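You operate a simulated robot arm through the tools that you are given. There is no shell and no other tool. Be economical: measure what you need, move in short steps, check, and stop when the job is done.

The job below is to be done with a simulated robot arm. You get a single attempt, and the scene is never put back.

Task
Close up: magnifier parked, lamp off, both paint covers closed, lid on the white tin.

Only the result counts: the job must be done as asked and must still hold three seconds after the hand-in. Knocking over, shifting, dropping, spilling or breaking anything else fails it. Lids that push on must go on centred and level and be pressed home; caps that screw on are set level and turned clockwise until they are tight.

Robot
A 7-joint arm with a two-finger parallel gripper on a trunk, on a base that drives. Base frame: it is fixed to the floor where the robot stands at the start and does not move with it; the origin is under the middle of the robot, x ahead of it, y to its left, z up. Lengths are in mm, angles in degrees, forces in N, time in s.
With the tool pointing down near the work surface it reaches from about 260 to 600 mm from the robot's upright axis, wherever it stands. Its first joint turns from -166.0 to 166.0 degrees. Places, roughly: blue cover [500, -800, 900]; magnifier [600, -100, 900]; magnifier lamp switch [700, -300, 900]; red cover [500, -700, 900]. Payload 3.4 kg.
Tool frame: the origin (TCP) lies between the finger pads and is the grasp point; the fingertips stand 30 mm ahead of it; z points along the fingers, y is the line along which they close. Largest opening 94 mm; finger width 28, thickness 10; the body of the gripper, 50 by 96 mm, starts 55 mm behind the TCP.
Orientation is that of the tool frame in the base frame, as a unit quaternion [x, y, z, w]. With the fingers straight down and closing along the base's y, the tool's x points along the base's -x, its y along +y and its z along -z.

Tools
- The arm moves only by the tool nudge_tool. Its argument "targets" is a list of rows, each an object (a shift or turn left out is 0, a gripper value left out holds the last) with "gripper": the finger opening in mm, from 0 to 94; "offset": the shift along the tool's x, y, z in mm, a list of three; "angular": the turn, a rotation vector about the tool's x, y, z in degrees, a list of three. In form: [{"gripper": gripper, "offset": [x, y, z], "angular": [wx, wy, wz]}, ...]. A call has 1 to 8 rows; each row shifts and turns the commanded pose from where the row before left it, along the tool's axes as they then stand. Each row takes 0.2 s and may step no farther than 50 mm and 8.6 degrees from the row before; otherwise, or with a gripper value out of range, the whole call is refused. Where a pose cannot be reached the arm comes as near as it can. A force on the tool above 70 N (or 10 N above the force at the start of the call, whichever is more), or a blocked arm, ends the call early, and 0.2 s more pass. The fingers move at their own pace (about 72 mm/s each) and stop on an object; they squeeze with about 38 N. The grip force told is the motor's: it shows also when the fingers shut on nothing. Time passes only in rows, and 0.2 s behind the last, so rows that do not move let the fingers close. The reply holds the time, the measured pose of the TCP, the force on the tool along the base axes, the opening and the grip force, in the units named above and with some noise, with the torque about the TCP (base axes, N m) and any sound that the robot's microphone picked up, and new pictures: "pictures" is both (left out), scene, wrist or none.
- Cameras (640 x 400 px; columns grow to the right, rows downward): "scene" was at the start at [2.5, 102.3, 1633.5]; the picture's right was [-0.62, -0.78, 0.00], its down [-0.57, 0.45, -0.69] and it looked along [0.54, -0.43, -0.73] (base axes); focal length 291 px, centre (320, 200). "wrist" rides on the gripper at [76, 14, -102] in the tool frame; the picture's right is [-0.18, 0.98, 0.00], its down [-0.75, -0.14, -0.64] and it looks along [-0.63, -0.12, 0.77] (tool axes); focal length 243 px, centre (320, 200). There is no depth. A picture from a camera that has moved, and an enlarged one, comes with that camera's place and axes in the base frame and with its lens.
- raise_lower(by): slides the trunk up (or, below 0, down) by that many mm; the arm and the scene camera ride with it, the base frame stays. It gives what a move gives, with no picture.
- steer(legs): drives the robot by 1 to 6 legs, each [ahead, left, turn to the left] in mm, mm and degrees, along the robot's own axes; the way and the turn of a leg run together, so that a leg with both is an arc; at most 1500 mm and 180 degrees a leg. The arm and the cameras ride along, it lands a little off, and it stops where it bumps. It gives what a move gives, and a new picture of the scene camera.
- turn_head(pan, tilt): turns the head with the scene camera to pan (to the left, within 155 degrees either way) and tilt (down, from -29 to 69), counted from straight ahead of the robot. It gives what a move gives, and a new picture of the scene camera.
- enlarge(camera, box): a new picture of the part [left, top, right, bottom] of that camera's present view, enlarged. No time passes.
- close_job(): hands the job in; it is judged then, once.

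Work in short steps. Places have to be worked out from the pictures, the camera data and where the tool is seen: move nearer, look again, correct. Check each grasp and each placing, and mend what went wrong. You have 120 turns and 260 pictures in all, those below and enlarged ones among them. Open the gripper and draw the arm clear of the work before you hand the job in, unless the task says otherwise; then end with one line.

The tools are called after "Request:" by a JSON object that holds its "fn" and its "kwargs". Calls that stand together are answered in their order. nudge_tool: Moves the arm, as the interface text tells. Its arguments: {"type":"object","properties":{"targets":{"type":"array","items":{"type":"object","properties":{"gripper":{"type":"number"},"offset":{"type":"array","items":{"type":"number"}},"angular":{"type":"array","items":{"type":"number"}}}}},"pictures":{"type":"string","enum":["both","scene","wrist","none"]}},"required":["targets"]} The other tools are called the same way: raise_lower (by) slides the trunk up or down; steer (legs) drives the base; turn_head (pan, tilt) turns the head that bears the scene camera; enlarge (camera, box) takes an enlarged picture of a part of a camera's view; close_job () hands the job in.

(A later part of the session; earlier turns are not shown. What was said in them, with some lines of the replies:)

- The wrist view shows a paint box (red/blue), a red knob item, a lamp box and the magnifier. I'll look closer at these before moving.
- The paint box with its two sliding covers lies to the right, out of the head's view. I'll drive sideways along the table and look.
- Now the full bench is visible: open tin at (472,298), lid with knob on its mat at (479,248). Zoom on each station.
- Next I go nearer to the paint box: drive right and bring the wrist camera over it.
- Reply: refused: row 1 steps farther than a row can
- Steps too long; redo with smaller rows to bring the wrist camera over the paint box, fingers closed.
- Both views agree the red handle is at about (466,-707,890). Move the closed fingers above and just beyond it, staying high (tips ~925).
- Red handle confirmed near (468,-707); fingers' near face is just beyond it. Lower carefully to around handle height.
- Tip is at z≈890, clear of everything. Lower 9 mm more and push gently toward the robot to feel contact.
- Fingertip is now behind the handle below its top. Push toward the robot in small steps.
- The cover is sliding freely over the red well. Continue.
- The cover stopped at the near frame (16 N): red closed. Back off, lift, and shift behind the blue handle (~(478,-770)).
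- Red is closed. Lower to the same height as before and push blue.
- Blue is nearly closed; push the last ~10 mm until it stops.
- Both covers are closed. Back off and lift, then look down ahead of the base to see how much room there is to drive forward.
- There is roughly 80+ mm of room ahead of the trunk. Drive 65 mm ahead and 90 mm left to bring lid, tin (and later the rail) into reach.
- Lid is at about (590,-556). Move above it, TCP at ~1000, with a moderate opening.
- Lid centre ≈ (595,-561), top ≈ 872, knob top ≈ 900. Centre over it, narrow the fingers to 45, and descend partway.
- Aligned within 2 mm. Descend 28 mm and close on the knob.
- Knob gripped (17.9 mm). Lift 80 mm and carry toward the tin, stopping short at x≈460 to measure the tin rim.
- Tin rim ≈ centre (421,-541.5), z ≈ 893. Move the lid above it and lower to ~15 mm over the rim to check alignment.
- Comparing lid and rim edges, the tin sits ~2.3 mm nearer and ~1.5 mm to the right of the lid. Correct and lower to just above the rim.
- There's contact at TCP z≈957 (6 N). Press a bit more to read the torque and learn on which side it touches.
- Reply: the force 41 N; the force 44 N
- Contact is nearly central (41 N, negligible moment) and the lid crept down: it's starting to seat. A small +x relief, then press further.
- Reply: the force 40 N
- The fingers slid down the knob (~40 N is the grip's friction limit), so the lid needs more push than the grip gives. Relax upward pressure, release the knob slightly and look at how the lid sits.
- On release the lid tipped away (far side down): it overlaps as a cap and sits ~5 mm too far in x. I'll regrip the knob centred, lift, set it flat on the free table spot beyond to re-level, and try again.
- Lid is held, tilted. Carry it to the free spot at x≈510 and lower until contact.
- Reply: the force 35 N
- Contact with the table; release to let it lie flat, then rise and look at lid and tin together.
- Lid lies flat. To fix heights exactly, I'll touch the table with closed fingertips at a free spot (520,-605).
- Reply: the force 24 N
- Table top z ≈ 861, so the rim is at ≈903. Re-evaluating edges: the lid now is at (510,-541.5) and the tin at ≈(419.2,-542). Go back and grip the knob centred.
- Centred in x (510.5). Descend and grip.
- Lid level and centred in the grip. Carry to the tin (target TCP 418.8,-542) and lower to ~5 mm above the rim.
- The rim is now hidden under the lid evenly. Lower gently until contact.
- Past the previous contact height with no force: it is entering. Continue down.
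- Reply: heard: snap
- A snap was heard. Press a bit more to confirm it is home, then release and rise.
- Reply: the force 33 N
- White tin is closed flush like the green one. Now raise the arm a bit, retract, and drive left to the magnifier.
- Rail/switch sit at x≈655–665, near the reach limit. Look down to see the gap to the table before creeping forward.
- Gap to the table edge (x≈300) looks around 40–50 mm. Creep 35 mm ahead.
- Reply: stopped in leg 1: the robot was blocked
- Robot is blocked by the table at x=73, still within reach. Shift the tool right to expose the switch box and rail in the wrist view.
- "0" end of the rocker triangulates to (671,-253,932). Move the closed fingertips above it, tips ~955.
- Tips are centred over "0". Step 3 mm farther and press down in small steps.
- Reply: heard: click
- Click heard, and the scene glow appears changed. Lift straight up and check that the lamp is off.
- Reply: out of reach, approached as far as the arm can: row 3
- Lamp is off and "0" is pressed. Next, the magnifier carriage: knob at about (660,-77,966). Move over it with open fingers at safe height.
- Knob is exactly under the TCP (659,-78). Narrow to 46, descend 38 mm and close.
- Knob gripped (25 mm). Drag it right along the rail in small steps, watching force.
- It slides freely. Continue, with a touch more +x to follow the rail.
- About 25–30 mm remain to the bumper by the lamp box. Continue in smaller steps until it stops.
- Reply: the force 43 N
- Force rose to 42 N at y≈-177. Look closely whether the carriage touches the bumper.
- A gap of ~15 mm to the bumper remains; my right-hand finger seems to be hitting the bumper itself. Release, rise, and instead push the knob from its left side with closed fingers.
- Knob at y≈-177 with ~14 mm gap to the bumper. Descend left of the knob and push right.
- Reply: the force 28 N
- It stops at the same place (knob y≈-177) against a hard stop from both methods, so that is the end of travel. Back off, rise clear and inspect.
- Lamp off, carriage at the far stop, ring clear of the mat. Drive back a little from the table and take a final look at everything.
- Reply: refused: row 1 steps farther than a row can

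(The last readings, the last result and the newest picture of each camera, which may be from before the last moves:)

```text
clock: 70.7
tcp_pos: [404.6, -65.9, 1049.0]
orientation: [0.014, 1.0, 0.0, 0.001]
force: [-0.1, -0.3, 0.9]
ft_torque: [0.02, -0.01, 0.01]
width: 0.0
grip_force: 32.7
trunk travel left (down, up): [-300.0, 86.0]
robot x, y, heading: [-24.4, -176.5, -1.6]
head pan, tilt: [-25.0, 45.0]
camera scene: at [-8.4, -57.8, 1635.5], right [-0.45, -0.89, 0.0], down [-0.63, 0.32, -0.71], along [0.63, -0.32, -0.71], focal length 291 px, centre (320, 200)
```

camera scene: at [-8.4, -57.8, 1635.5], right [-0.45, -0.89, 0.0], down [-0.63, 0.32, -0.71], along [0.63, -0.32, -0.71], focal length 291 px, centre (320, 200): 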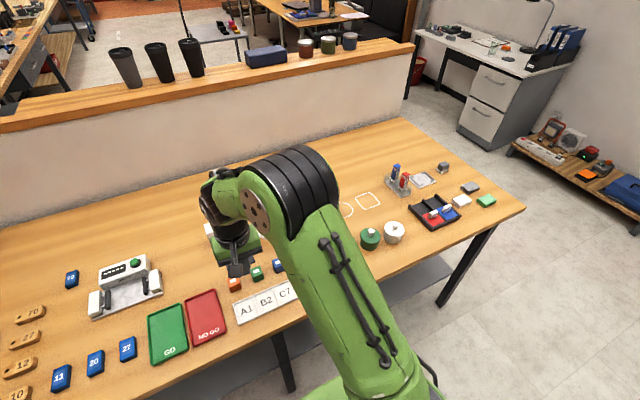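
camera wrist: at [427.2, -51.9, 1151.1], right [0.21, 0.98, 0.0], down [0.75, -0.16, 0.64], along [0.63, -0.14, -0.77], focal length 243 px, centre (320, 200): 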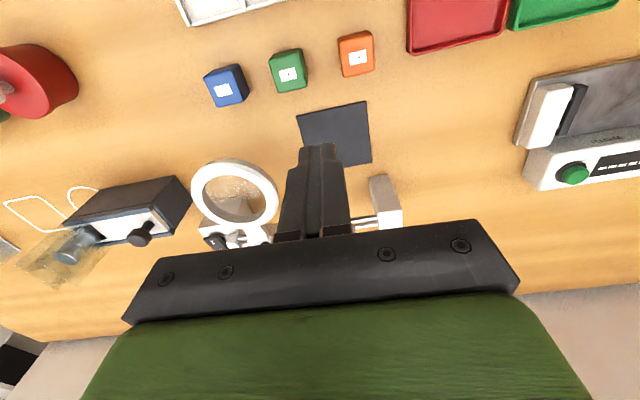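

Arm blocks the view; drive left 300 mm so the magnifier and covers show past it.

Request:
{"fn": "nudge_tool", "kwargs": {"targets": [{"offset": [20, 20, -35], "gripper": 60}, {"offset": [20, 20, -35]}], "pictures": "none"}}

Request:
{"fn": "steer", "kwargs": {"legs": [[-50, -520, 0]]}}

Request:
{"fn": "turn_head", "kwargs": {"pan": 15, "tilt": 45}}

Request:
{"fn": "enlarge", "kwargs": {"camera": "scene", "box": [240, 150, 400, 250]}}

Request:
{"fn": "enlarge", "kwargs": {"camera": "scene", "box": [340, 160, 540, 300]}}

```text
clock: 71.3
tcp_pos: [363.5, -26.4, 1119.2]
orientation: [0.015, 1.0, 0.0, 0.0]
force: [0.0, -0.4, 0.5]
ft_torque: [0.02, 0.0, 0.01]
width: 60.0
grip_force: 0.0
trunk travel left (down, up): [-300.0, 86.0]
robot x, y, heading: [-23.8, -176.7, -1.6]
head pan, tilt: [-25.0, 45.0]
```

```text
clock: 74.4
tcp_pos: [300.4, -548.2, 1118.3]
orientation: [0.016, 1.0, 0.0, 0.0]
force: [0.1, 0.1, -0.3]
ft_torque: [0.0, 0.03, 0.01]
width: 60.2
grip_force: 0.1
trunk travel left (down, up): [-300.0, 86.0]
robot x, y, heading: [-92.0, -700.6, -2.3]
head pan, tilt: [-25.0, 45.0]
camera scene: at [-74.7, -580.0, 1635.6], right [-0.45, -0.89, 0.0], down [-0.63, 0.32, -0.71], along [0.63, -0.32, -0.71], focal length 291 px, centre (320, 200)
```

scene: 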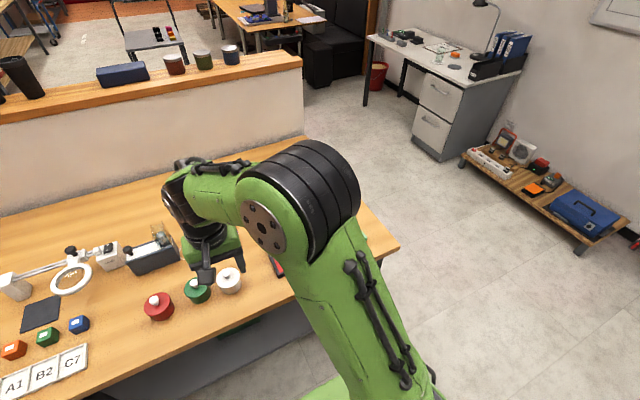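

```text
clock: 75.4
tcp_pos: [300.4, -548.2, 1117.9]
orientation: [0.016, 1.0, 0.0, 0.001]
force: [1.2, 0.0, -0.1]
ft_torque: [0.03, 0.01, 0.01]
width: 59.7
grip_force: 0.0
trunk travel left (down, up): [-300.0, 86.0]
robot x, y, heading: [-89.6, -696.1, -1.8]
head pan, tilt: [15.0, 45.0]
camera scene: at [-67.9, -524.1, 1635.5], right [0.23, -0.97, 0.0], down [-0.69, -0.16, -0.71], along [0.69, 0.16, -0.71], focal length 291 px, centre (320, 200)
```

scene: 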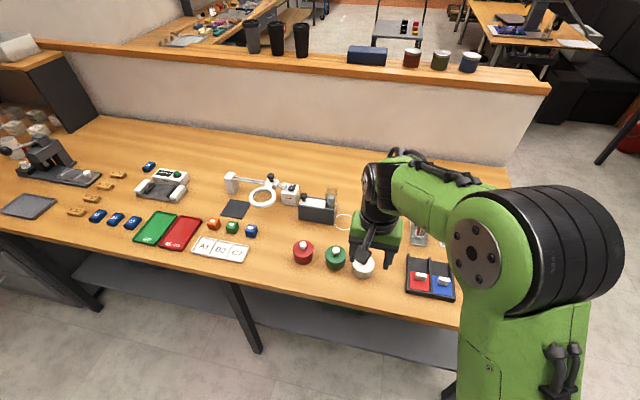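

```text
4.00 times, centred on (320, 200) of scene
camera zoom: at [-67.9, -524.1, 1635.5], right [0.23, -0.97, 0.0], down [-0.69, -0.16, -0.71], along [0.69, 0.16, -0.71], focal length 1165 px, centre (320, 200)
```

zoom: 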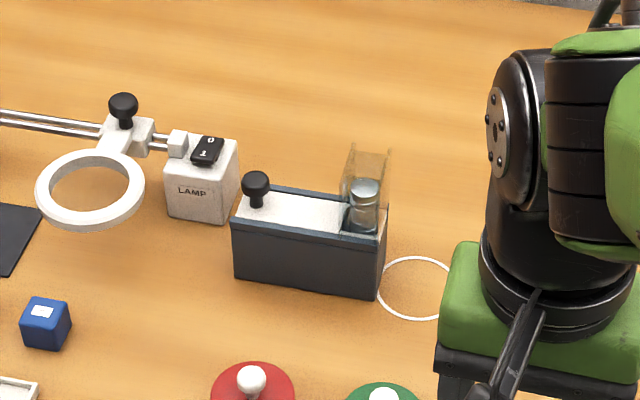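

```text
2.86 times, centred on (440, 230) of scene
camera zoom: at [-67.9, -524.1, 1635.5], right [0.23, -0.97, 0.0], down [-0.69, -0.16, -0.71], along [0.69, 0.16, -0.71], focal length 832 px, centre (-23, 114)
```

zoom: 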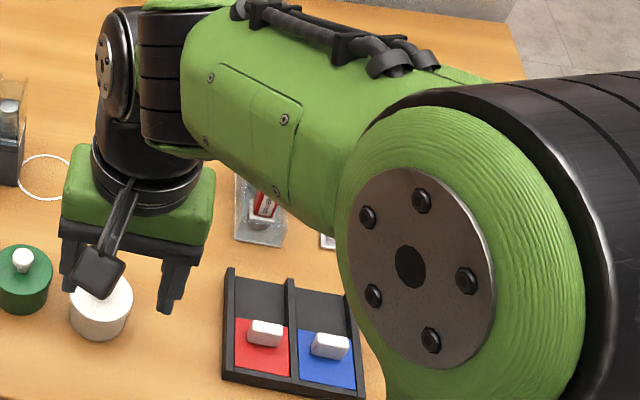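

All goals are visible: both covers closed, white tin lidded, rocker at 0 with the lamp off, and the magnifier at its end stop away from the mat. The arm is clear and the gripper open, so I hand in.

Request:
{"fn": "close_job", "kwargs": {}}

```text
The job is handed in.
```

The job is handed in: the magnifier is slid off the mat to its right-hand stop (I took that end as the parked position; nothing marks it), the lamp is off, both paint covers are closed, and the lid is snapped onto the white tin.
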